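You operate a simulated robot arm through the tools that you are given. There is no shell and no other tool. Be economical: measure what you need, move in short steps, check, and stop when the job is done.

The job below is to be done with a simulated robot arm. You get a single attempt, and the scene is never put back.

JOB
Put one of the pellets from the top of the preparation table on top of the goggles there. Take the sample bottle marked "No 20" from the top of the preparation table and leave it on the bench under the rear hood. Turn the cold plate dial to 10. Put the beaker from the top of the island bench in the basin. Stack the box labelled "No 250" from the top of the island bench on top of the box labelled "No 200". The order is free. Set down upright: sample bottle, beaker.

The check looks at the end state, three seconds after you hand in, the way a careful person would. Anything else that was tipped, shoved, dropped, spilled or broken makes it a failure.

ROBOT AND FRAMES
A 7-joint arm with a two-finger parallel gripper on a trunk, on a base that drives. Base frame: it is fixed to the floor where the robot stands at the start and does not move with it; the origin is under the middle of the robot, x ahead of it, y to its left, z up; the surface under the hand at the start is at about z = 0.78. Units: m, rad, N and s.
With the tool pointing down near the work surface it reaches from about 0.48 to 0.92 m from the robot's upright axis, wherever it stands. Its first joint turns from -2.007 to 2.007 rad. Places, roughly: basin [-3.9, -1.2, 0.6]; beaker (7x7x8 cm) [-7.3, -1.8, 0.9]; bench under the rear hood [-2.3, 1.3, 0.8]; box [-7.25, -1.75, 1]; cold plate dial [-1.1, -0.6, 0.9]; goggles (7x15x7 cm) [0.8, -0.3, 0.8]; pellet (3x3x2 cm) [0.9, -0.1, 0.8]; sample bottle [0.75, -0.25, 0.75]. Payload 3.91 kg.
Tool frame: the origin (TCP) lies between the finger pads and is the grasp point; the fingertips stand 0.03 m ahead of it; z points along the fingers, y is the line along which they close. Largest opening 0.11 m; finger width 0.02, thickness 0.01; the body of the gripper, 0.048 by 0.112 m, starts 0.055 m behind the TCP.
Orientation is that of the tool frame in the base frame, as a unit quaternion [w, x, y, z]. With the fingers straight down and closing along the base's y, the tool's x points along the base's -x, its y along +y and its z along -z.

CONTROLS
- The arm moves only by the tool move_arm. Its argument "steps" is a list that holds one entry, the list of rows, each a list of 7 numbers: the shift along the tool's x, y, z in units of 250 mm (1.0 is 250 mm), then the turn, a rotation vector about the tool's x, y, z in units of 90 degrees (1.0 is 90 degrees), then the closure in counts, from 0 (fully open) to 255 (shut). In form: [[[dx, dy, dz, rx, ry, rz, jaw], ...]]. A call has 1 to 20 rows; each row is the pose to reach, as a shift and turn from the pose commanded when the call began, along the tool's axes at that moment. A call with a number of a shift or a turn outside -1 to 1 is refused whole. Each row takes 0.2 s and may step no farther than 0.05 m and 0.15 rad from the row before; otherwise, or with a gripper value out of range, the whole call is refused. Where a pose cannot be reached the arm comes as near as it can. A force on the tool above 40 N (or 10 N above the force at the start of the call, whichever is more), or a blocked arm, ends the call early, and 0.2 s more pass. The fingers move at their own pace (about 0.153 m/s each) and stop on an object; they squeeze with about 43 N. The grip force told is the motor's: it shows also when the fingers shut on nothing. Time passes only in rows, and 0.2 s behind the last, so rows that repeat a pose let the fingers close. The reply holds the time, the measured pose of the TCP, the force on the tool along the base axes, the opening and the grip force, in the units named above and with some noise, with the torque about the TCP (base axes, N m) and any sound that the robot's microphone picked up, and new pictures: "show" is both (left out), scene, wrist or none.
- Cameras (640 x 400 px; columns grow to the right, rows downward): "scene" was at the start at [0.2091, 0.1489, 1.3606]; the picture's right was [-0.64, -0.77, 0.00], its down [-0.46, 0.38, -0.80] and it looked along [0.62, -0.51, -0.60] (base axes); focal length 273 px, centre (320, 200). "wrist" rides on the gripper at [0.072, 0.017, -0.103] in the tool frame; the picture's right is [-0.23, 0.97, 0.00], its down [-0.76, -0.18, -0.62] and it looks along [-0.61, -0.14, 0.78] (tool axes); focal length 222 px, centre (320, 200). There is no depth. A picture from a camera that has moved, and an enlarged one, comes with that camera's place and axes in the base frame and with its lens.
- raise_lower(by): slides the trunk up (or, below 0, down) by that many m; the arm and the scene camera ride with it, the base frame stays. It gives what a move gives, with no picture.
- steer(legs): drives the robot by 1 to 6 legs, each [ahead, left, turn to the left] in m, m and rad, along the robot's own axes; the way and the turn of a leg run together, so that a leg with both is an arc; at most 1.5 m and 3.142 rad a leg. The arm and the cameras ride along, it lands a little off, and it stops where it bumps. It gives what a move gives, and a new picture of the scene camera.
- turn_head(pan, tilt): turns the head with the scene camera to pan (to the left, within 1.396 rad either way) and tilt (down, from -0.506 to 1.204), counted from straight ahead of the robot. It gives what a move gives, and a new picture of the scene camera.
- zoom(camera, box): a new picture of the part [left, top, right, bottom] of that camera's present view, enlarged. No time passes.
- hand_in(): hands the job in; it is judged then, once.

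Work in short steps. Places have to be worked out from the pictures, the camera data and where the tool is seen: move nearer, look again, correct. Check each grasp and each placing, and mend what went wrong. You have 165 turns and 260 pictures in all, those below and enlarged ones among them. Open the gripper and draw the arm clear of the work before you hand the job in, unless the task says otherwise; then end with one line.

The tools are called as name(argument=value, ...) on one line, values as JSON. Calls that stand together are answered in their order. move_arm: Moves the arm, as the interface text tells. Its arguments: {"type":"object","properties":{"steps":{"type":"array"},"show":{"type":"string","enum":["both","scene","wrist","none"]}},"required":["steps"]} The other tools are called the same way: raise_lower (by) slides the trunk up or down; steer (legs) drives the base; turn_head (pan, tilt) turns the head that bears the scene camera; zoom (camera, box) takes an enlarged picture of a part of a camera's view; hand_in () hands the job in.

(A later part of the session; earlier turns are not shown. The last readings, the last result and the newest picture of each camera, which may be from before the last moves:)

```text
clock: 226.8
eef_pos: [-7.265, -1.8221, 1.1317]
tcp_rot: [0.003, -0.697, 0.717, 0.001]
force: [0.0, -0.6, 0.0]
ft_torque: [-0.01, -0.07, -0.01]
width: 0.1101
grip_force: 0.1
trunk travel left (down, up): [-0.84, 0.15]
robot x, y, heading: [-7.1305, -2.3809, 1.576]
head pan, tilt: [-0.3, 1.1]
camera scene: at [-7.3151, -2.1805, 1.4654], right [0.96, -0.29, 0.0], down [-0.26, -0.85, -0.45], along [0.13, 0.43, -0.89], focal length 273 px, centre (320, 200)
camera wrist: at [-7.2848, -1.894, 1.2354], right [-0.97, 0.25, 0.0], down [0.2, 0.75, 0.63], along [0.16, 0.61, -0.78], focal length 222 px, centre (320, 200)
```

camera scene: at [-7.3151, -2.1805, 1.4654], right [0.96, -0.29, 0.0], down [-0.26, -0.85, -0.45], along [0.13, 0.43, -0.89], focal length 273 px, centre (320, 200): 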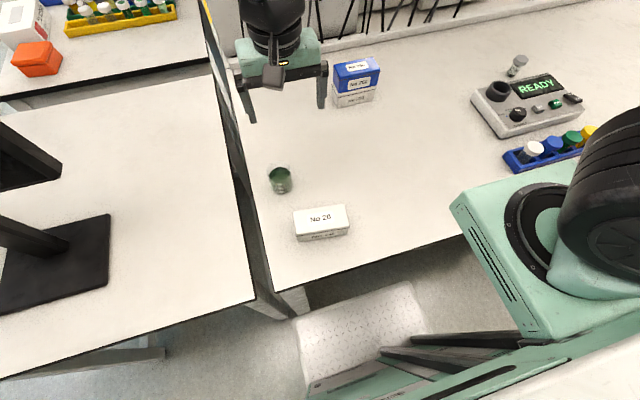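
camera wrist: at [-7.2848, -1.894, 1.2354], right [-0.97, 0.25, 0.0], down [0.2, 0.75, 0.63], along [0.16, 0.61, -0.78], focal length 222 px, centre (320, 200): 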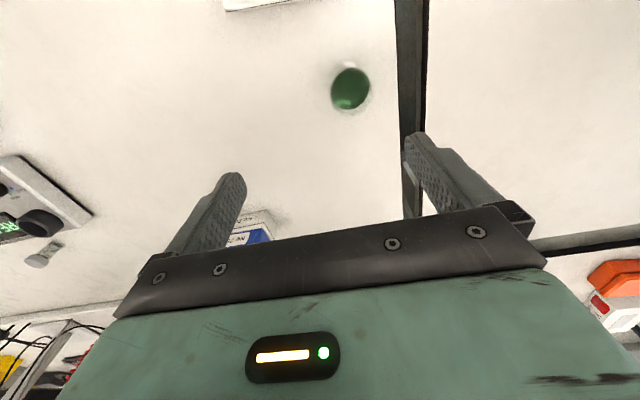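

zoom(camera="wrist", box=[310, 50, 390, 120])

zoom(camera="scene", box=[250, 150, 310, 210])

```text
5.71 times, centred on (350, 85) of wrist
camera zoom: at [-7.2848, -1.894, 1.2354], right [-0.97, 0.25, 0.0], down [0.2, 0.75, 0.63], along [0.16, 0.61, -0.78], focal length 1269 px, centre (149, 857)
```

zoom: 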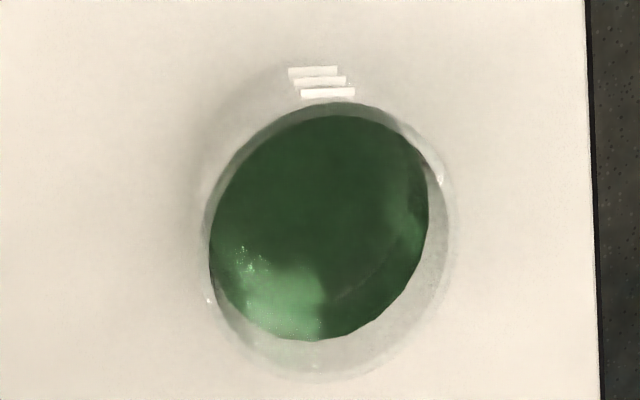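

```text
6.67 times, centred on (280, 180) of scene
camera zoom: at [-7.3151, -2.1805, 1.4654], right [0.96, -0.29, 0.0], down [-0.26, -0.85, -0.45], along [0.13, 0.43, -0.89], focal length 1822 px, centre (587, 333)
```

zoom: 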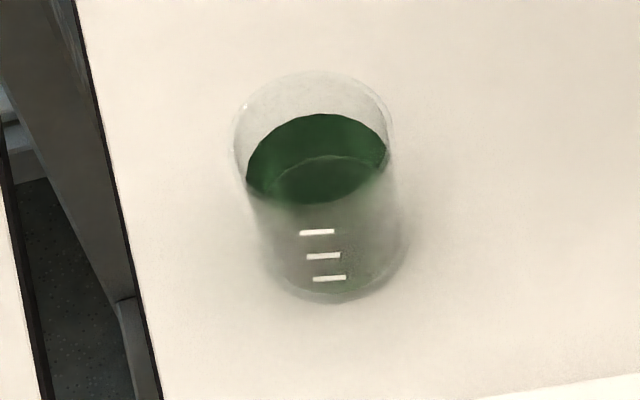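

The beaker's rim centre is at (-7.307,-1.814) in both views. I move over it and down partway.

move_arm(steps=[[[-0.01, 0.08, 0.08, 0, 0, 0, 0], [-0.027, 0.169, 0.16, 0, 0, 0, 0], [-0.027, 0.169, 0.28, 0, 0, 0, 0], [-0.027, 0.169, 0.4, 0, 0, 0, 0], [-0.027, 0.169, 0.52, 0, 0, 0, 0]]], show="both")

```text
clock: 228.1
eef_pos: [-7.3045, -1.8122, 1.0012]
tcp_rot: [0.003, -0.697, 0.717, 0.0]
force: [-0.6, -0.1, 0.2]
ft_torque: [0.04, 0.03, -0.02]
width: 0.11
grip_force: 0.0
trunk travel left (down, up): [-0.84, 0.15]
robot x, y, heading: [-7.1282, -2.3782, 1.572]
head pan, tilt: [-0.3, 1.1]
camera scene: at [-7.3151, -2.1811, 1.4655], right [0.96, -0.29, 0.0], down [-0.26, -0.85, -0.45], along [0.13, 0.43, -0.89], focal length 273 px, centre (320, 200)
camera wrist: at [-7.3245, -1.8852, 1.1047], right [-0.97, 0.26, 0.0], down [0.2, 0.75, 0.63], along [0.16, 0.61, -0.78], focal length 222 px, centre (320, 200)
```

scene: 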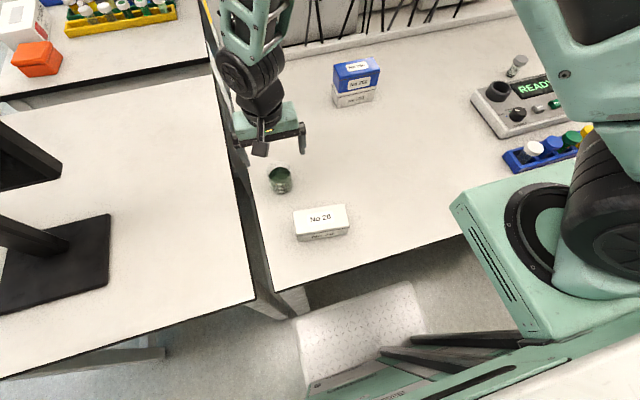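
wrist: 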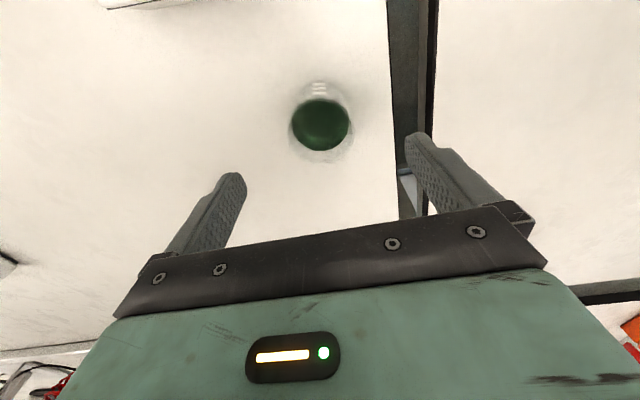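

Aligned. I go down to z ≈ 0.88 and close gently.

move_arm(steps=[[[0.007, 0.006, 0.12, 0, 0, 0, 0], [0.007, 0.006, 0.24, 0, 0, 0, 0], [0.007, 0.006, 0.36, 0, 0, 0, 0], [0.007, 0.006, 0.44, 0, 0, 0, 0], [0.007, 0.006, 0.484, 0, 0, 0, 0], [0.007, 0.006, 0.484, 0, 0, 0, 40], [0.007, 0.006, 0.484, 0, 0, 0, 80], [0.007, 0.006, 0.484, 0, 0, 0, 150], [0.007, 0.006, 0.484, 0, 0, 0, 255], [0.007, 0.006, 0.484, 0, 0, 0, 255]]], show="wrist")

```text
clock: 230.2
eef_pos: [-7.3084, -1.8123, 0.8793]
tcp_rot: [0.004, -0.697, 0.717, 0.002]
force: [-7.5, 0.0, 33.4]
ft_torque: [-0.28, 1.38, 0.06]
width: 0.0603
grip_force: 42.7
trunk travel left (down, up): [-0.84, 0.15]
robot x, y, heading: [-7.131, -2.3849, 1.573]
head pan, tilt: [-0.3, 1.1]
camera wrist: at [-7.3279, -1.8859, 0.984], right [-0.97, 0.26, 0.0], down [0.2, 0.75, 0.63], along [0.16, 0.61, -0.78], focal length 222 px, centre (320, 200)
```

wrist: 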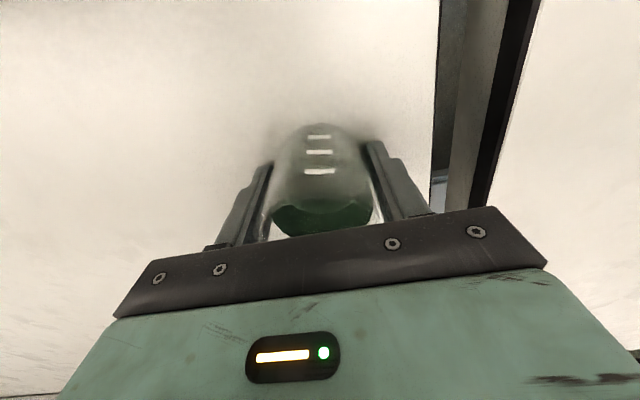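

Gripped (0.060 m), with the fingertips resting on the desk (33 N). I lift slowly, straight up.

move_arm(steps=[[[0, 0, -0.02, 0, 0, 0, 255], [0, 0, -0.05, 0, 0, 0, 255], [0, 0, -0.1, 0, 0, 0, 255], [0, 0, -0.17, 0, 0, 0, 255], [0, 0, -0.25, 0, 0, 0, 255], [0, 0, -0.34, 0, 0, 0, 255], [0, 0, -0.43, 0, 0, 0, 255], [0, 0, -0.52, 0, 0, 0, 255], [0, 0, -0.6, 0, 0, 0, 255], [0, 0, -0.66, 0, 0, 0, 255], [0, 0, -0.7, 0, 0, 0, 255]]], show="both")

zoom(camera="scene", box=[220, 80, 348, 160])

```text
clock: 232.7
eef_pos: [-7.3104, -1.8158, 1.0539]
tcp_rot: [0.003, -0.696, 0.718, 0.0]
force: [-0.8, -0.3, -2.1]
ft_torque: [0.0, 0.03, 0.0]
width: 0.0604
grip_force: 43.7
trunk travel left (down, up): [-0.84, 0.15]
robot x, y, heading: [-7.1299, -2.3812, 1.57]
head pan, tilt: [-0.3, 1.1]
camera scene: at [-7.3154, -2.1806, 1.4653], right [0.96, -0.29, 0.0], down [-0.26, -0.85, -0.45], along [0.13, 0.43, -0.89], focal length 273 px, centre (320, 200)
camera wrist: at [-7.3295, -1.8872, 1.1585], right [-0.97, 0.26, 0.0], down [0.2, 0.75, 0.63], along [0.16, 0.61, -0.78], focal length 222 px, centre (320, 200)
```

scene: 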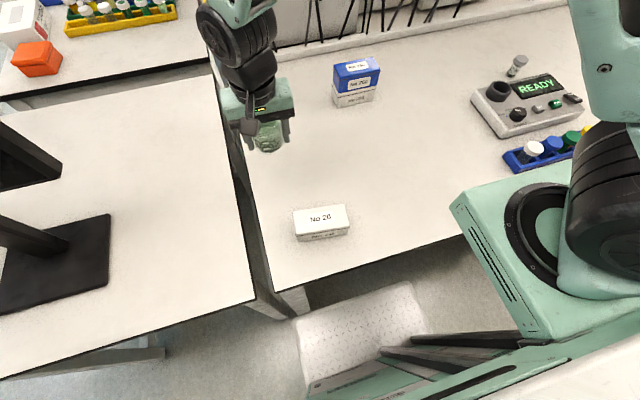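
wrist: 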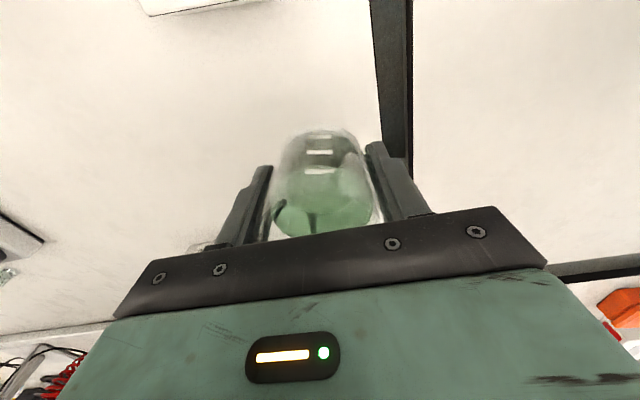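

```text
5.00 times, centred on (284, 120) of scene
camera zoom: at [-7.3154, -2.1806, 1.4653], right [0.96, -0.29, 0.0], down [-0.26, -0.85, -0.45], along [0.13, 0.43, -0.89], focal length 1367 px, centre (500, 600)
```

zoom: 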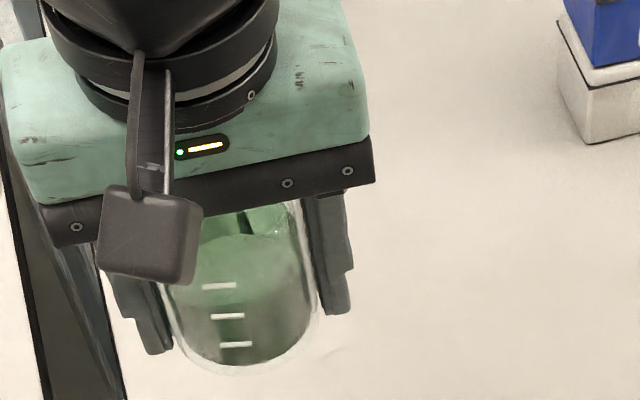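

The beaker is held upright with its liquid. I raise it gently and pull it in.

move_arm(steps=[[[0, -0.02, -0.05, 0, 0, 0, 255], [0.01, -0.06, -0.12, 0, 0, 0, 255], [0.02, -0.11, -0.2, 0, 0, 0, 255], [0.03, -0.16, -0.29, 0, 0, 0, 255], [0.04, -0.21, -0.38, 0, 0, 0, 255], [0.06, -0.26, -0.47, 0, 0, 0, 255], [0.08, -0.31, -0.56, 0, 0, 0, 255], [0.1, -0.35, -0.64, 0, 0, 0, 255], [0.11, -0.38, -0.7, 0, 0, 0, 255], [0.12, -0.4, -0.74, 0, 0, 0, 255]]], show="none")

steer(legs=[[-0.25, 0, 0], [0, -0.3, 0]])

```text
clock: 234.8
eef_pos: [-7.2104, -1.8482, 1.2399]
tcp_rot: [0.005, -0.696, 0.718, 0.0]
force: [-0.9, 0.1, -1.2]
ft_torque: [-0.03, -0.01, 0.01]
width: 0.0603
grip_force: 43.0
trunk travel left (down, up): [-0.84, 0.15]
robot x, y, heading: [-7.1273, -2.3826, 1.571]
head pan, tilt: [-0.3, 1.1]
```

```text
clock: 238.3
eef_pos: [-6.9073, -2.0948, 1.2384]
tcp_rot: [0.002, -0.697, 0.717, 0.0]
force: [-0.4, -0.5, -0.9]
ft_torque: [-0.01, 0.03, 0.03]
width: 0.0604
grip_force: 43.0
trunk travel left (down, up): [-0.84, 0.15]
robot x, y, heading: [-6.8255, -2.6272, 1.574]
head pan, tilt: [-0.3, 1.1]
camera scene: at [-7.0114, -2.4278, 1.4654], right [0.96, -0.29, 0.0], down [-0.26, -0.85, -0.45], along [0.13, 0.43, -0.89], focal length 273 px, centre (320, 200)
```

scene: 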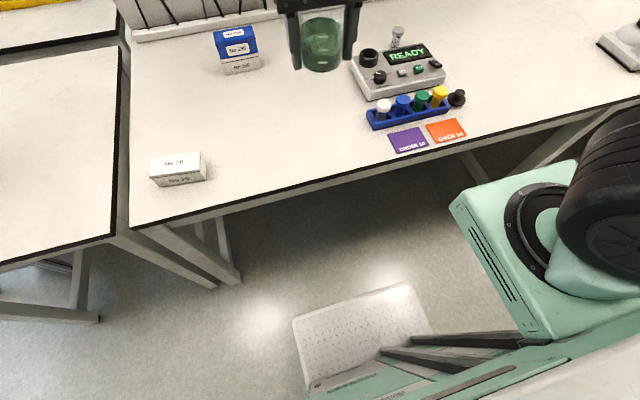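

All is undisturbed. I turn to face -x and reverse along the aisle.

steer(legs=[[0, 0, 1.565], [-1.0, 0, 0], [-0.75, 0.05, 0]])

turn_head(pan=-1.39, tilt=0.5)

```text
clock: 251.0
eef_pos: [-5.601, -2.7132, 1.2397]
tcp_rot: [-0.001, 1.0, 0.013, -0.002]
force: [-0.5, 0.9, -2.1]
ft_torque: [-0.01, -0.01, 0.0]
width: 0.0603
grip_force: 42.9
trunk travel left (down, up): [-0.84, 0.15]
robot x, y, heading: [-5.0723, -2.603, -3.083]
head pan, tilt: [-0.3, 1.1]
camera scene: at [-5.2659, -2.8009, 1.4654], right [0.24, 0.97, 0.0], down [0.86, -0.22, -0.45], along [-0.44, 0.11, -0.89], focal length 273 px, centre (320, 200)
```

scene: 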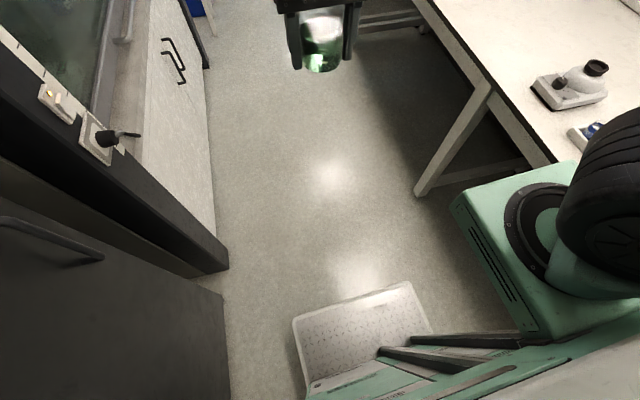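

```text
clock: 252.4
eef_pos: [-5.6024, -2.7135, 1.2398]
tcp_rot: [-0.001, 1.0, 0.012, -0.002]
force: [-0.5, 0.7, -1.0]
ft_torque: [-0.01, -0.02, 0.02]
width: 0.06
grip_force: 43.2
trunk travel left (down, up): [-0.84, 0.15]
robot x, y, heading: [-5.0758, -2.6008, -3.088]
head pan, tilt: [-1.389, 0.499]
camera scene: at [-5.226, -2.7278, 1.5131], right [0.97, 0.24, 0.0], down [0.11, -0.47, -0.88], along [-0.21, 0.85, -0.48], focal length 273 px, centre (320, 200)
```

scene: 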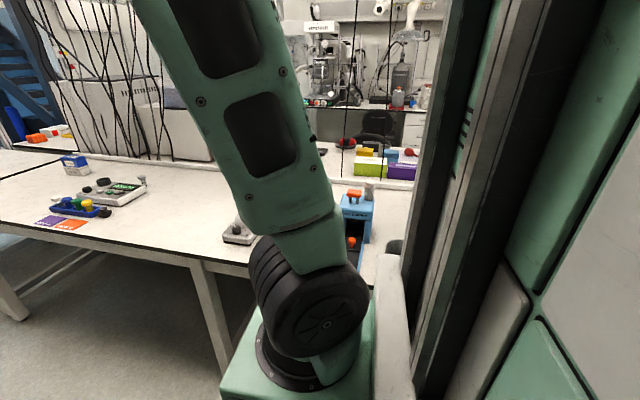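

I correct the heading, strafe left to y ≈ -2.75 and reverse to x ≈ -4.5, retracing the known free path past the box.

steer(legs=[[0, 0, -0.06], [0, 0.15, 0], [-0.55, 0, 0]])

```text
clock: 257.0
eef_pos: [-5.0428, -2.8371, 1.2386]
tcp_rot: [-0.001, 1.0, -0.018, -0.001]
force: [-0.1, 0.4, -2.2]
ft_torque: [0.02, -0.01, 0.01]
width: 0.06
grip_force: 43.1
trunk travel left (down, up): [-0.84, 0.15]
robot x, y, heading: [-4.5132, -2.7581, 3.136]
head pan, tilt: [-1.389, 0.499]
camera scene: at [-4.6684, -2.8728, 1.5131], right [0.98, 0.18, 0.0], down [0.08, -0.47, -0.88], along [-0.15, 0.86, -0.48], focal length 273 px, centre (320, 200)
```

scene: 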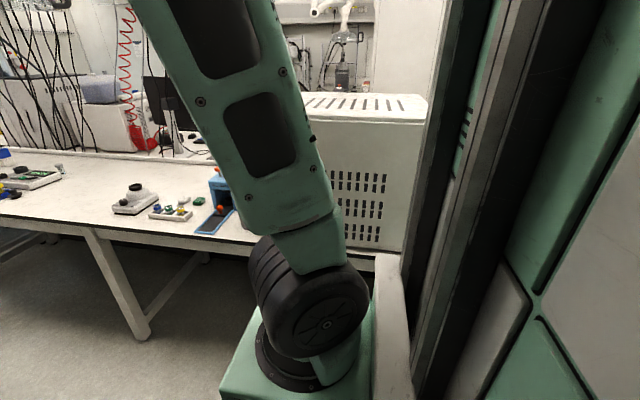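

Good. Now left to y ≈ -2.95, then reverse past the bins to x ≈ -2.7.

steer(legs=[[0, 0.2, 0], [-0.9, 0, 0], [-0.9, 0, 0]])

turn_head(pan=-0.3, tilt=0.5)

```text
clock: 267.2
eef_pos: [-3.2485, -3.0376, 1.2387]
tcp_rot: [-0.002, 1.0, -0.021, -0.003]
force: [0.8, 0.4, -1.7]
ft_torque: [0.0, 0.04, -0.02]
width: 0.0598
grip_force: 42.9
trunk travel left (down, up): [-0.84, 0.15]
robot x, y, heading: [-2.7141, -2.9593, 3.13]
head pan, tilt: [-1.389, 0.499]
camera scene: at [-2.8747, -3.0765, 1.5131], right [0.99, 0.17, 0.0], down [0.08, -0.47, -0.88], along [-0.15, 0.87, -0.48], focal length 273 px, centre (320, 200)
```

scene: 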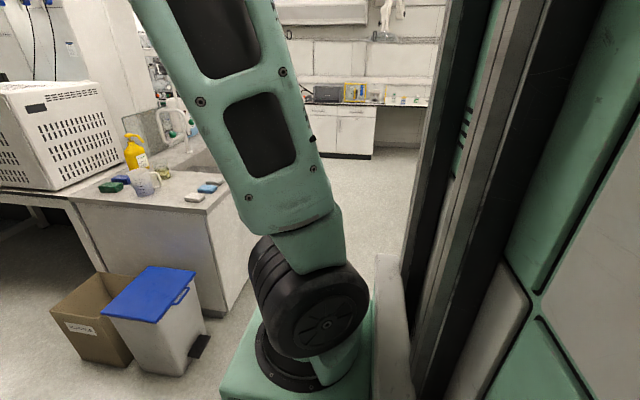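

```text
clock: 268.6
eef_pos: [-3.249, -3.0373, 1.24]
tcp_rot: [-0.001, 1.0, -0.021, -0.002]
force: [-0.6, 0.0, -1.4]
ft_torque: [0.01, 0.0, -0.05]
width: 0.0603
grip_force: 42.9
trunk travel left (down, up): [-0.84, 0.15]
robot x, y, heading: [-2.716, -2.9659, 3.133]
head pan, tilt: [-0.3, 0.499]
camera scene: at [-2.9458, -3.1383, 1.5131], right [0.31, 0.95, 0.0], down [0.46, -0.15, -0.88], along [-0.84, 0.27, -0.48], focal length 273 px, centre (320, 200)
```

scene: 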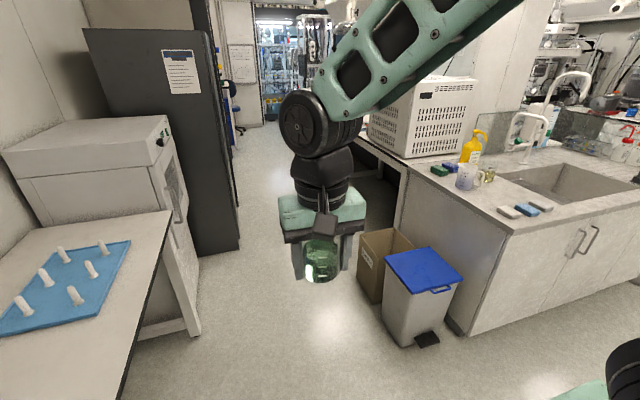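

The bins and box look in order and the beaker is fine. I strafe right to face the basin.

steer(legs=[[0, -1.3, 0], [0, -0.43, 0]])

turn_head(pan=0.0, tilt=0.75)

```text
clock: 277.3
eef_pos: [-3.2333, -1.322, 1.2398]
tcp_rot: [-0.002, 1.0, -0.021, -0.003]
force: [0.6, -1.3, -1.3]
ft_torque: [0.03, -0.01, -0.06]
width: 0.0603
grip_force: 42.8
trunk travel left (down, up): [-0.84, 0.15]
robot x, y, heading: [-2.6987, -1.243, 3.133]
head pan, tilt: [-0.3, 0.499]
camera scene: at [-2.9302, -1.4227, 1.5131], right [0.31, 0.95, 0.0], down [0.46, -0.15, -0.88], along [-0.84, 0.27, -0.48], focal length 273 px, centre (320, 200)
```

scene: 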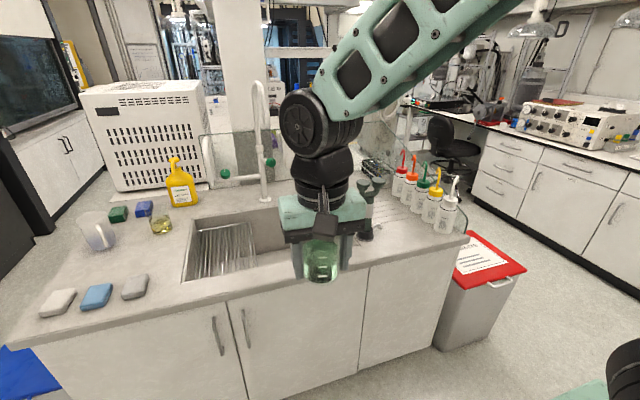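

```text
clock: 278.1
eef_pos: [-3.2347, -1.3215, 1.2395]
tcp_rot: [-0.002, 1.0, -0.021, -0.003]
force: [0.2, -0.6, -2.5]
ft_torque: [0.0, -0.02, -0.02]
width: 0.0603
grip_force: 43.4
trunk travel left (down, up): [-0.84, 0.15]
robot x, y, heading: [-2.6977, -1.2464, 3.135]
head pan, tilt: [0.0, 0.75]
camera scene: at [-2.9265, -1.4495, 1.4912], right [0.01, 1.0, 0.0], down [0.68, -0.01, -0.73], along [-0.73, 0.01, -0.68], focal length 273 px, centre (320, 200)
```

scene: 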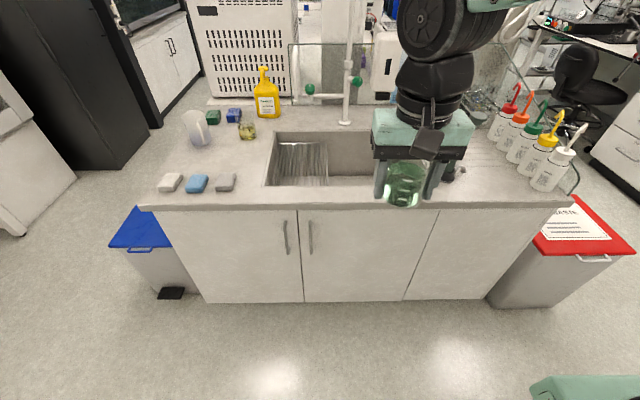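

The counter is at z ≈ 0.90, with the platform above it and a ribbed ramp at the basin's left side (y < -1.4). I roll forward 0.4 m and then look down into the basin.

steer(legs=[[0.4, 0, 0]])

turn_head(pan=-0.2, tilt=0.95)

```text
clock: 280.6
eef_pos: [-3.6289, -1.3217, 1.2395]
tcp_rot: [-0.002, 1.0, -0.019, -0.003]
force: [0.1, 0.1, -1.3]
ft_torque: [0.0, -0.01, 0.01]
width: 0.0602
grip_force: 43.1
trunk travel left (down, up): [-0.84, 0.15]
robot x, y, heading: [-3.097, -1.243, 3.135]
head pan, tilt: [0.0, 0.75]
camera scene: at [-3.3209, -1.4471, 1.4911], right [0.01, 1.0, 0.0], down [0.68, 0.0, -0.73], along [-0.73, 0.0, -0.68], focal length 273 px, centre (320, 200)
```

scene: 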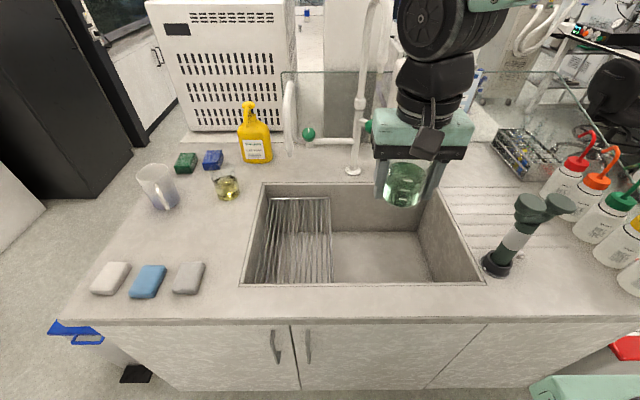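

```text
clock: 281.3
eef_pos: [-3.6286, -1.3206, 1.2392]
tcp_rot: [-0.001, 1.0, -0.02, -0.003]
force: [0.2, -0.3, -1.5]
ft_torque: [-0.02, 0.01, 0.01]
width: 0.0602
grip_force: 43.5
trunk travel left (down, up): [-0.84, 0.15]
robot x, y, heading: [-3.0963, -1.2407, 3.133]
head pan, tilt: [-0.201, 0.949]
camera scene: at [-3.3093, -1.4328, 1.4756], right [0.2, 0.98, 0.0], down [0.8, -0.17, -0.58], along [-0.57, 0.12, -0.81], focal length 273 px, centre (320, 200)
```

scene: 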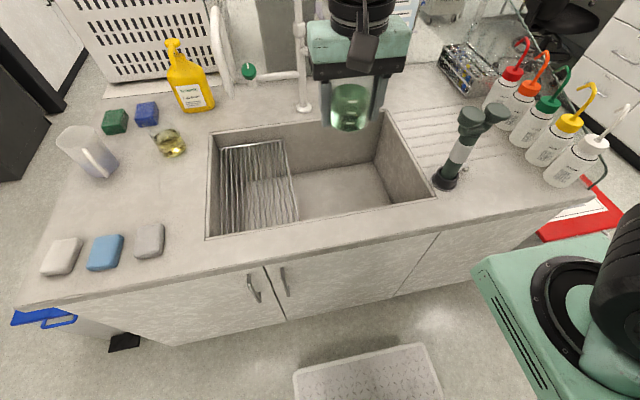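

The basin floor is at z ≈ 0.65, with a wire rack on the left (y < -1.41) and the flat floor free on the right. I carry the beaker over (-3.82,-1.22) and lower it partway.

move_arm(steps=[[[-0.06, -0.03, 0, 0, 0, 0, 255], [-0.15, -0.08, 0, 0, 0, 0, 255], [-0.25, -0.13, 0.02, 0, 0, 0, 255], [-0.36, -0.18, 0.06, 0, 0, 0, 255], [-0.47, -0.23, 0.12, 0, 0, 0, 255], [-0.58, -0.28, 0.19, 0, 0, 0, 255], [-0.68, -0.33, 0.27, 0, 0, 0, 255], [-0.75, -0.36, 0.36, 0, 0, 0, 255], [-0.776, -0.37, 0.46, 0, 0, 0, 255], [-0.776, -0.37, 0.56, 0, 0, 0, 255], [-0.776, -0.37, 0.66, 0, 0, 0, 255], [-0.776, -0.37, 0.74, 0, 0, 0, 255], [-0.776, -0.37, 0.8, 0, 0, 0, 255]]], show="both")

```text
clock: 284.1
eef_pos: [-3.8194, -1.2203, 1.041]
tcp_rot: [-0.001, 1.0, -0.019, -0.001]
force: [0.2, -1.5, -1.7]
ft_torque: [0.05, -0.01, 0.02]
width: 0.06
grip_force: 43.5
trunk travel left (down, up): [-0.84, 0.15]
robot x, y, heading: [-3.0943, -1.2454, 3.137]
head pan, tilt: [-0.201, 0.949]
camera scene: at [-3.3092, -1.4327, 1.4756], right [0.21, 0.98, 0.0], down [0.8, -0.17, -0.58], along [-0.57, 0.12, -0.81], focal length 273 px, centre (320, 200)
camera wrist: at [-3.7472, -1.2398, 1.1453], right [-0.26, -0.96, 0.0], down [-0.75, 0.2, 0.63], along [-0.6, 0.17, -0.78], focal length 222 px, centre (320, 200)
```

scene: 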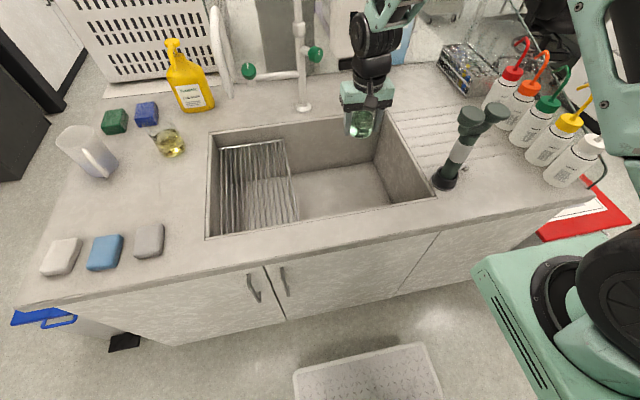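
wrist: 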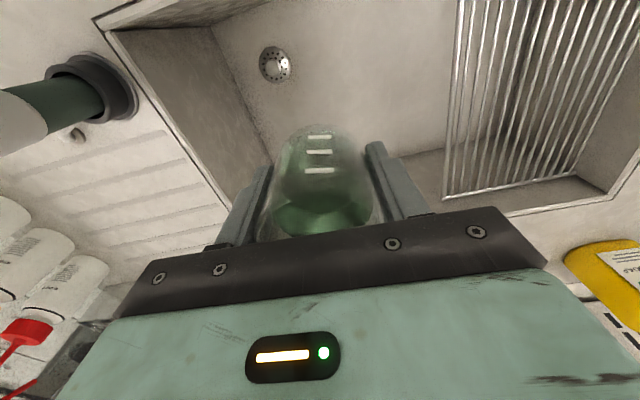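

A drain lies near (-3.785,-1.138), so I shift the target to y ≈ -1.26, between drain and rack, and go on lowering.

move_arm(steps=[[[0, 0.05, 0.06, 0, 0, 0, 255], [0, 0.11, 0.14, 0, 0, 0, 255], [0, 0.16, 0.23, 0, 0, 0, 255], [0, 0.16, 0.33, 0, 0, 0, 255], [0, 0.16, 0.43, 0, 0, 0, 255], [0, 0.16, 0.53, 0, 0, 0, 255], [0, 0.16, 0.63, 0, 0, 0, 255], [0, 0.16, 0.73, 0, 0, 0, 255], [0, 0.16, 0.83, 0, 0, 0, 255], [0, 0.16, 0.92, 0, 0, 0, 255], [0, 0.16, 1.0, 0, 0, 0, 255]]], show="both")

```text
clock: 286.5
eef_pos: [-3.8216, -1.2584, 0.7933]
tcp_rot: [-0.002, 1.0, -0.019, -0.003]
force: [0.6, -0.5, -2.7]
ft_torque: [-0.01, 0.02, 0.01]
width: 0.0601
grip_force: 43.2
trunk travel left (down, up): [-0.84, 0.15]
robot x, y, heading: [-3.0979, -1.2456, 3.134]
head pan, tilt: [-0.201, 0.949]
camera scene: at [-3.3092, -1.4327, 1.4757], right [0.21, 0.98, 0.0], down [0.8, -0.17, -0.58], along [-0.57, 0.12, -0.81], focal length 273 px, centre (320, 200)
camera wrist: at [-3.7503, -1.2784, 0.8957], right [-0.26, -0.96, 0.0], down [-0.75, 0.2, 0.63], along [-0.6, 0.17, -0.78], focal length 222 px, centre (320, 200)
```

scene: 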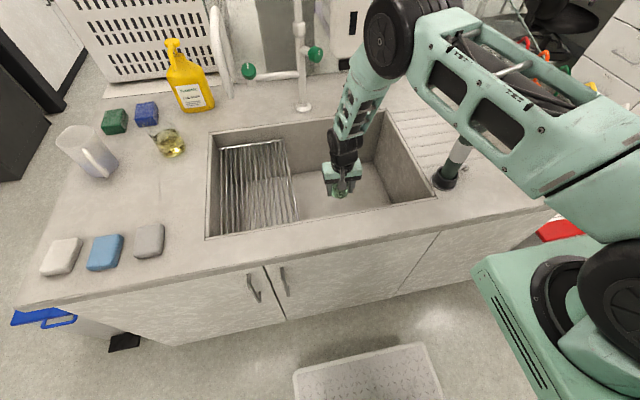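
wrist: 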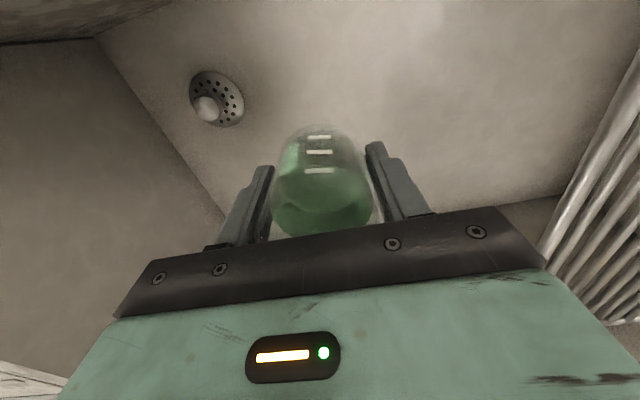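

Halfway in; the upper arm passes beside the dark dispenser, so I lower in small steps and check that clearance.

move_arm(steps=[[[0, 0, 0.06, 0, 0, 0, 255], [0, 0, 0.12, 0, 0, 0, 255], [0, 0, 0.18, 0, 0, 0, 255], [0, 0, 0.24, 0, 0, 0, 255]]], show="both")

```text
clock: 287.5
eef_pos: [-3.8224, -1.2582, 0.731]
tcp_rot: [-0.002, 1.0, -0.019, -0.004]
force: [-0.1, 0.2, -0.8]
ft_torque: [-0.02, -0.03, 0.0]
width: 0.0601
grip_force: 43.0
trunk travel left (down, up): [-0.84, 0.15]
robot x, y, heading: [-3.0929, -1.2418, 3.133]
head pan, tilt: [-0.201, 0.949]
camera scene: at [-3.3092, -1.4327, 1.4756], right [0.21, 0.98, 0.0], down [0.8, -0.17, -0.58], along [-0.57, 0.12, -0.81], focal length 273 px, centre (320, 200)
camera wrist: at [-3.7507, -1.2787, 0.8346], right [-0.26, -0.96, 0.0], down [-0.75, 0.2, 0.63], along [-0.6, 0.17, -0.78], focal length 222 px, centre (320, 200)
```

scene: 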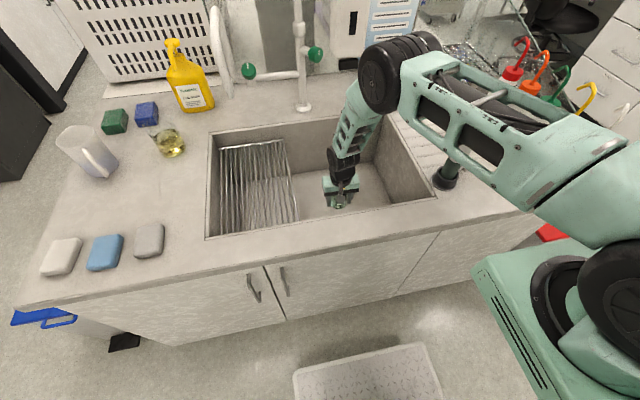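
wrist: 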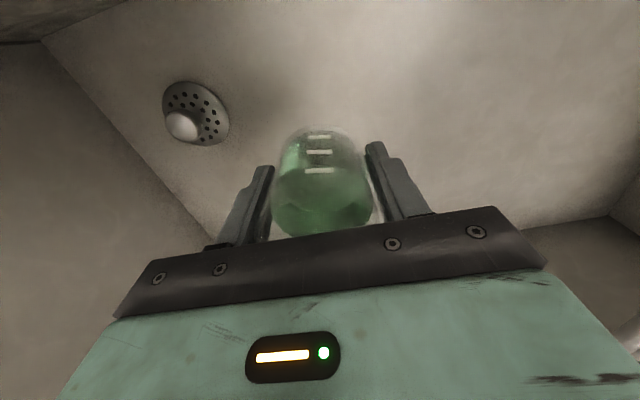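

zoom(camera="scene", box=[370, 60, 530, 200])

turn_head(pan=-0.6, tilt=0.7)

```text
2.86 times, centred on (450, 130) of scene
camera zoom: at [-3.3092, -1.4327, 1.4756], right [0.21, 0.98, 0.0], down [0.8, -0.17, -0.58], along [-0.57, 0.12, -0.81], focal length 781 px, centre (-51, 400)
```

zoom: 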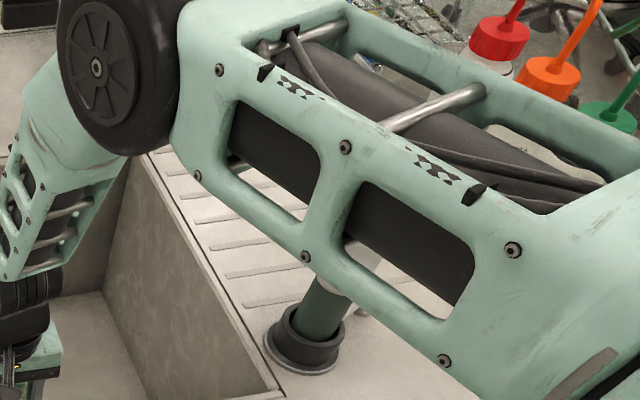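

```text
clock: 288.4
eef_pos: [-3.8232, -1.2589, 0.7305]
tcp_rot: [-0.002, 1.0, -0.02, -0.003]
force: [0.0, 0.0, -2.2]
ft_torque: [0.04, 0.01, 0.0]
width: 0.0601
grip_force: 43.4
trunk travel left (down, up): [-0.84, 0.15]
robot x, y, heading: [-3.0926, -1.2455, 3.136]
head pan, tilt: [-0.6, 0.7]
camera scene: at [-3.308, -1.3993, 1.4953], right [0.57, 0.82, 0.0], down [0.53, -0.37, -0.76], along [-0.63, 0.44, -0.64], focal length 273 px, centre (320, 200)
```

scene: 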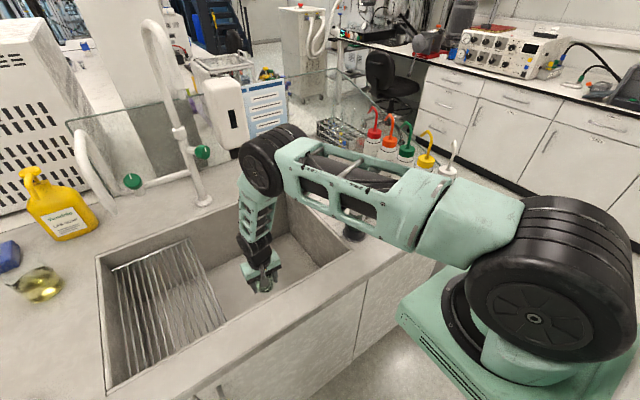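

The dispenser stands clear (≈8 cm beside the arm's plane). I continue lowering in small steps toward the floor of the basin.

move_arm(steps=[[[0, 0, 0.05, 0, 0, 0, 255], [0, 0, 0.09, 0, 0, 0, 255], [0, 0, 0.11, 0, 0, 0, 255]]], show="wrist")

zoom(camera="scene", box=[200, 200, 360, 320])

```text
clock: 289.1
eef_pos: [-3.8227, -1.2573, 0.7023]
tcp_rot: [-0.002, 1.0, -0.019, -0.001]
force: [0.7, 0.5, -1.1]
ft_torque: [0.01, -0.02, -0.02]
width: 0.0601
grip_force: 42.8
trunk travel left (down, up): [-0.84, 0.15]
robot x, y, heading: [-3.0929, -1.2459, 3.135]
head pan, tilt: [-0.6, 0.7]
camera wrist: at [-3.7506, -1.2787, 0.8066], right [-0.26, -0.96, 0.0], down [-0.75, 0.2, 0.63], along [-0.6, 0.17, -0.78], focal length 222 px, centre (320, 200)
```

wrist: 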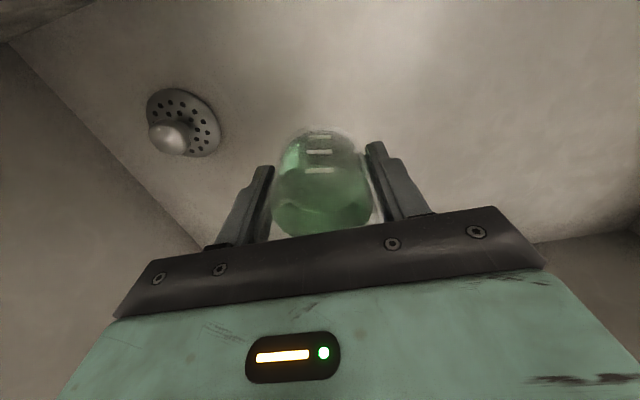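

```text
3.33 times, centred on (280, 260) of scene
camera zoom: at [-3.3079, -1.3992, 1.4954], right [0.57, 0.82, 0.0], down [0.53, -0.37, -0.76], along [-0.63, 0.44, -0.64], focal length 911 px, centre (453, 0)
```

zoom: 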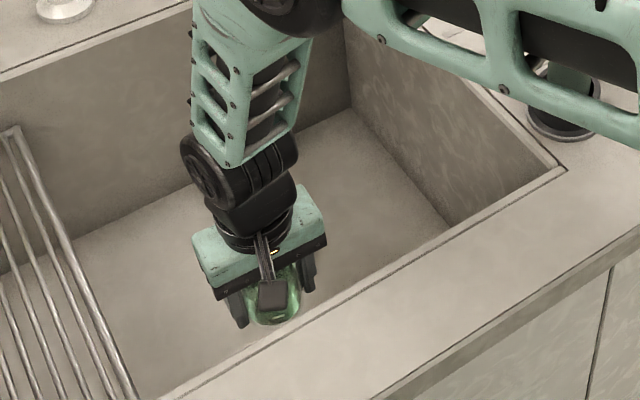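

Triangulating the drain puts the floor nearer z ≈ 0.58, so about 8 cm remain. I go down 5 cm more and check.

move_arm(steps=[[[0, 0, 0.06, 0, 0, 0, 255], [0, 0, 0.12, 0, 0, 0, 255], [0, 0, 0.17, 0, 0, 0, 255], [0, 0, 0.21, 0, 0, 0, 255]]], show="both")

zoom(camera="scene", box=[200, 130, 440, 330])

```text
clock: 290.1
eef_pos: [-3.8231, -1.2569, 0.6503]
tcp_rot: [-0.001, 1.0, -0.019, -0.002]
force: [0.3, 0.8, -1.8]
ft_torque: [-0.02, -0.04, -0.01]
width: 0.0602
grip_force: 43.0
trunk travel left (down, up): [-0.84, 0.15]
robot x, y, heading: [-3.0923, -1.2424, 3.136]
head pan, tilt: [-0.6, 0.7]
camera scene: at [-3.3079, -1.3992, 1.4954], right [0.57, 0.82, 0.0], down [0.53, -0.37, -0.76], along [-0.63, 0.44, -0.64], focal length 273 px, centre (320, 200)
camera wrist: at [-3.7508, -1.2768, 0.7544], right [-0.26, -0.96, 0.0], down [-0.75, 0.2, 0.63], along [-0.6, 0.17, -0.78], focal length 222 px, centre (320, 200)
```

scene: 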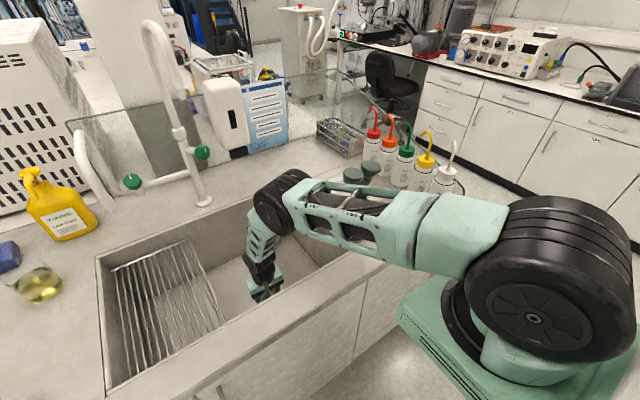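
wrist: 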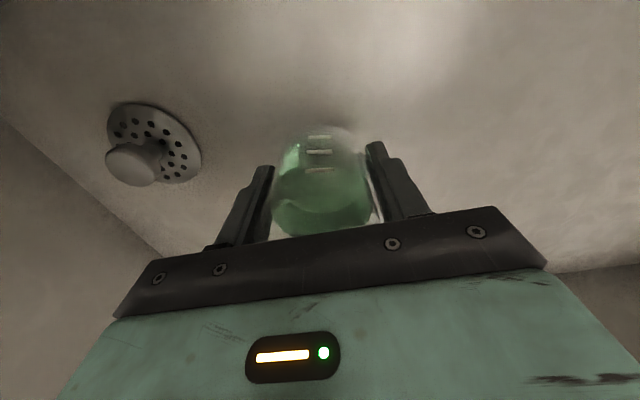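

```text
2.00 times, centred on (320, 230) of scene
camera zoom: at [-3.3079, -1.3992, 1.4954], right [0.57, 0.82, 0.0], down [0.53, -0.37, -0.76], along [-0.63, 0.44, -0.64], focal length 547 px, centre (320, 140)
```

zoom: 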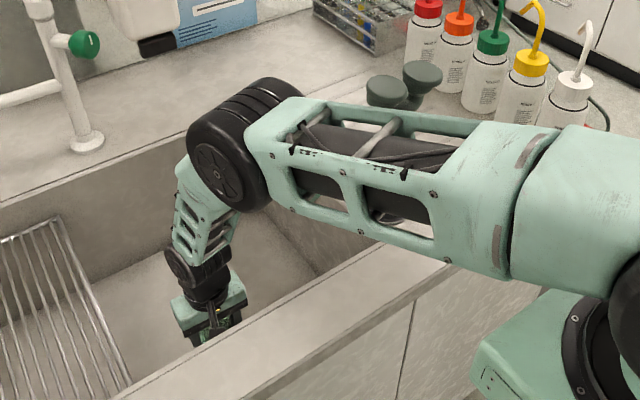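

Clear so far. Now I lower in 3–4 mm rows until contact.

move_arm(steps=[[[0, 0, 0.016, 0, 0, 0, 255], [0, 0, 0.032, 0, 0, 0, 255], [0, 0, 0.048, 0, 0, 0, 255], [0, 0, 0.06, 0, 0, 0, 255]]], show="wrist")

```text
clock: 291.1
eef_pos: [-3.8229, -1.2583, 0.6364]
tcp_rot: [-0.003, 1.0, -0.019, -0.002]
force: [0.2, 0.6, -0.5]
ft_torque: [-0.01, 0.01, 0.02]
width: 0.0599
grip_force: 43.3
trunk travel left (down, up): [-0.84, 0.15]
robot x, y, heading: [-3.0963, -1.2448, 3.132]
head pan, tilt: [-0.6, 0.7]
camera wrist: at [-3.7515, -1.2779, 0.7395], right [-0.26, -0.96, 0.0], down [-0.75, 0.2, 0.63], along [-0.6, 0.17, -0.78], focal length 222 px, centre (320, 200)
```

wrist: 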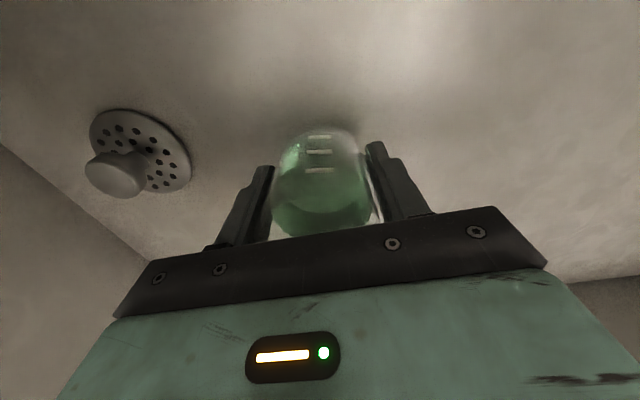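

move_arm(steps=[[[0, 0, 0.012, 0, 0, 0, 255], [0, 0, 0.024, 0, 0, 0, 255], [0, 0, 0.036, 0, 0, 0, 255], [0, 0, 0.044, 0, 0, 0, 255]]], show="none")

```text
clock: 292.1
eef_pos: [-3.8248, -1.2568, 0.6253]
tcp_rot: [-0.001, 1.0, -0.019, -0.001]
force: [-0.8, 0.1, -1.8]
ft_torque: [0.01, 0.01, -0.01]
width: 0.0603
grip_force: 42.9
trunk travel left (down, up): [-0.84, 0.15]
robot x, y, heading: [-3.0923, -1.2407, 3.136]
head pan, tilt: [-0.6, 0.7]
```

No contact yet; a few millimetres more.

move_arm(steps=[[[0, 0, 0.01, 0, 0, 0, 255], [0, 0, 0.018, 0, 0, 0, 255], [0, 0, 0.018, 0, 0, 0, 255]]], show="wrist")

```text
clock: 292.9
eef_pos: [-3.8234, -1.2573, 0.6211]
tcp_rot: [-0.002, 1.0, -0.02, -0.001]
force: [0.1, 0.3, -1.7]
ft_torque: [0.02, 0.03, 0.0]
width: 0.0602
grip_force: 43.4
trunk travel left (down, up): [-0.84, 0.15]
robot x, y, heading: [-3.0927, -1.2437, 3.131]
head pan, tilt: [-0.6, 0.7]
camera wrist: at [-3.7519, -1.2776, 0.7247], right [-0.26, -0.96, 0.0], down [-0.75, 0.2, 0.63], along [-0.6, 0.17, -0.78], focal length 222 px, centre (320, 200)
```

wrist: 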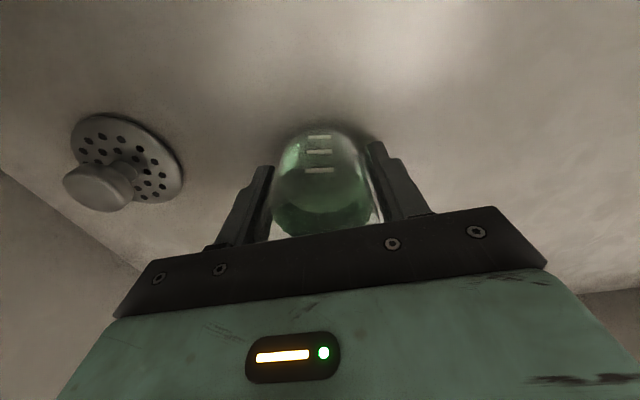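

move_arm(steps=[[[0, 0, 0.008, 0, 0, 0, 255], [0, 0, 0.016, 0, 0, 0, 255], [0, 0, 0.016, 0, 0, 0, 255]]], show="none")

```text
clock: 293.8
eef_pos: [-3.823, -1.2575, 0.6168]
tcp_rot: [-0.002, 1.0, -0.02, -0.002]
force: [0.5, 0.1, -1.8]
ft_torque: [0.03, -0.01, -0.03]
width: 0.0603
grip_force: 42.9
trunk travel left (down, up): [-0.84, 0.15]
robot x, y, heading: [-3.0953, -1.2437, 3.135]
head pan, tilt: [-0.6, 0.7]
```

move_arm(steps=[[[0, 0, 0.006, 0, 0, 0, 255], [0, 0, 0.012, 0, 0, 0, 255], [0, 0, 0.018, 0, 0, 0, 255], [0, 0, 0.018, 0, 0, 0, 255]]], show="wrist")

```text
clock: 294.8
eef_pos: [-3.8225, -1.2582, 0.6124]
tcp_rot: [-0.002, 1.0, -0.019, -0.002]
force: [0.3, 1.9, 6.6]
ft_torque: [-0.13, -0.11, 0.04]
width: 0.0602
grip_force: 42.7
trunk travel left (down, up): [-0.84, 0.15]
robot x, y, heading: [-3.0949, -1.2425, 3.134]
head pan, tilt: [-0.6, 0.7]
camera wrist: at [-3.7511, -1.2781, 0.7161], right [-0.26, -0.96, 0.0], down [-0.75, 0.2, 0.63], along [-0.61, 0.17, -0.78], focal length 222 px, centre (320, 200)
```

wrist: 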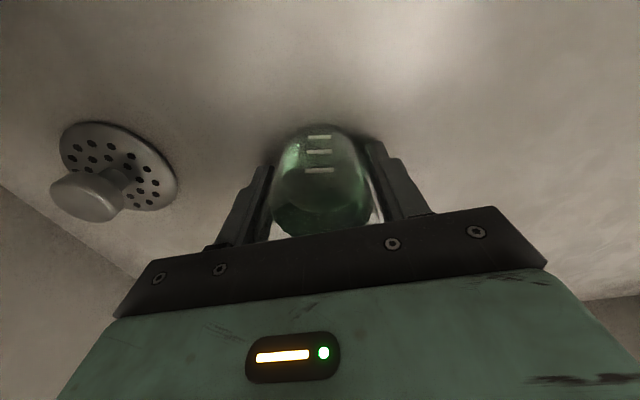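

Contact (≈8 N): the beaker stands on the basin floor. I open gradually and rise.

move_arm(steps=[[[0, 0, 0, 0, 0, 0, 180], [0, 0, 0, 0, 0, 0, 90], [0, 0, 0, 0, 0, 0, 50], [0, 0, 0, 0, 0, 0, 50], [0, 0, -0.06, 0, 0, 0, 50], [0, 0, -0.16, 0, 0, 0, 50], [0, 0, -0.28, 0, 0, 0, 50], [0, 0, -0.42, 0, 0, 0, 50], [0, 0, -0.58, 0, 0, 0, 50]]], show="both")

```text
clock: 296.8
eef_pos: [-3.8206, -1.2595, 0.7548]
tcp_rot: [-0.001, 1.0, -0.019, -0.002]
force: [-0.1, -0.2, 0.2]
ft_torque: [0.0, -0.05, -0.02]
width: 0.0887
grip_force: 0.2
trunk travel left (down, up): [-0.84, 0.15]
robot x, y, heading: [-3.0932, -1.2441, 3.133]
head pan, tilt: [-0.6, 0.7]
camera scene: at [-3.3082, -1.3992, 1.4952], right [0.57, 0.82, 0.0], down [0.53, -0.37, -0.76], along [-0.63, 0.44, -0.64], focal length 273 px, centre (320, 200)
camera wrist: at [-3.7503, -1.2801, 0.8601], right [-0.26, -0.96, 0.0], down [-0.75, 0.2, 0.63], along [-0.6, 0.17, -0.78], focal length 222 px, centre (320, 200)
```

scene: 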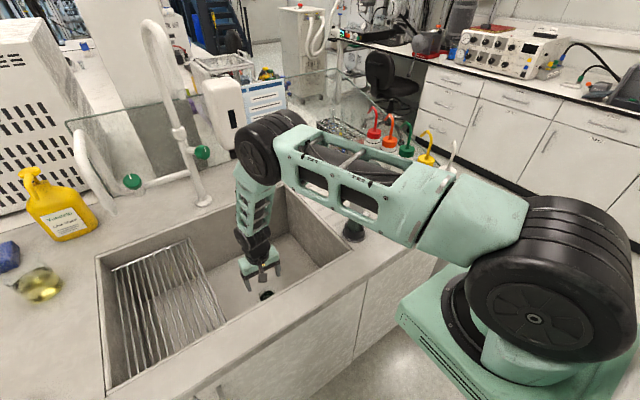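
wrist: 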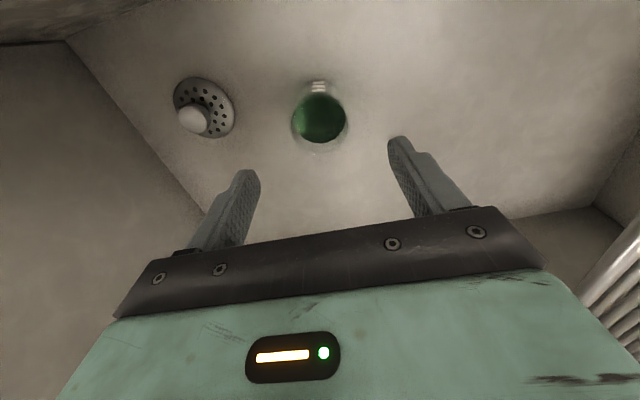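

The beaker stands upright in the basin with its liquid. I lift the hand clear of the sink.

move_arm(steps=[[[0, 0, -0.16, 0, 0, 0, 50], [0, 0, -0.32, 0, 0, 0, 50], [0, 0, -0.48, 0, 0, 0, 50], [0, 0, -0.64, 0, 0, 0, 50], [0, 0, -0.8, 0, 0, 0, 50], [0, 0, -0.96, 0, 0, 0, 50]]], show="none")

move_arm(steps=[[[0.1, 0.05, -0.14, 0, 0, 0, 0], [0.22, 0.1, -0.28, 0, 0, 0, 0], [0.35, 0.15, -0.4, 0, 0, 0, 0], [0.48, 0.2, -0.52, 0, 0, 0, 0], [0.62, 0.25, -0.62, 0, 0, 0, 0], [0.75, 0.25, -0.72, 0, 0, 0, 0]]], show="none")

turn_head(pan=-0.25, tilt=0.95)

```text
clock: 298.1
eef_pos: [-3.8223, -1.2577, 0.9979]
tcp_rot: [-0.003, 1.0, -0.019, -0.001]
force: [0.5, 0.0, 0.1]
ft_torque: [-0.01, -0.02, 0.03]
width: 0.0884
grip_force: 0.0
trunk travel left (down, up): [-0.84, 0.15]
robot x, y, heading: [-3.096, -1.2439, 3.132]
head pan, tilt: [-0.6, 0.7]
```

```text
clock: 299.6
eef_pos: [-3.6339, -1.3281, 1.1734]
tcp_rot: [-0.002, 1.0, -0.02, -0.002]
force: [-1.1, 0.7, -0.4]
ft_torque: [-0.03, -0.04, 0.01]
width: 0.11
grip_force: 0.1
trunk travel left (down, up): [-0.84, 0.15]
robot x, y, heading: [-3.0963, -1.2429, 3.133]
head pan, tilt: [-0.6, 0.7]
```

```text
clock: 300.4
eef_pos: [-3.6349, -1.3293, 1.1732]
tcp_rot: [-0.002, 1.0, -0.019, -0.002]
force: [-0.2, 0.4, 0.0]
ft_torque: [-0.01, 0.0, 0.01]
width: 0.11
grip_force: 0.2
trunk travel left (down, up): [-0.84, 0.15]
robot x, y, heading: [-3.0978, -1.2431, 3.134]
head pan, tilt: [-0.25, 0.949]
camera scene: at [-3.3084, -1.4292, 1.4757], right [0.25, 0.97, 0.0], down [0.79, -0.21, -0.58], along [-0.56, 0.15, -0.81], focal length 273 px, centre (320, 200)
```

scene: 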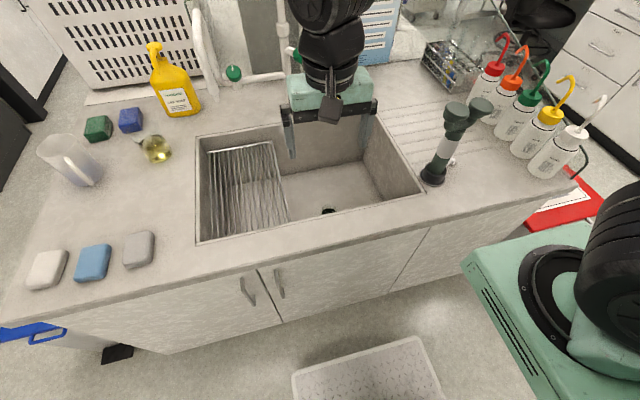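

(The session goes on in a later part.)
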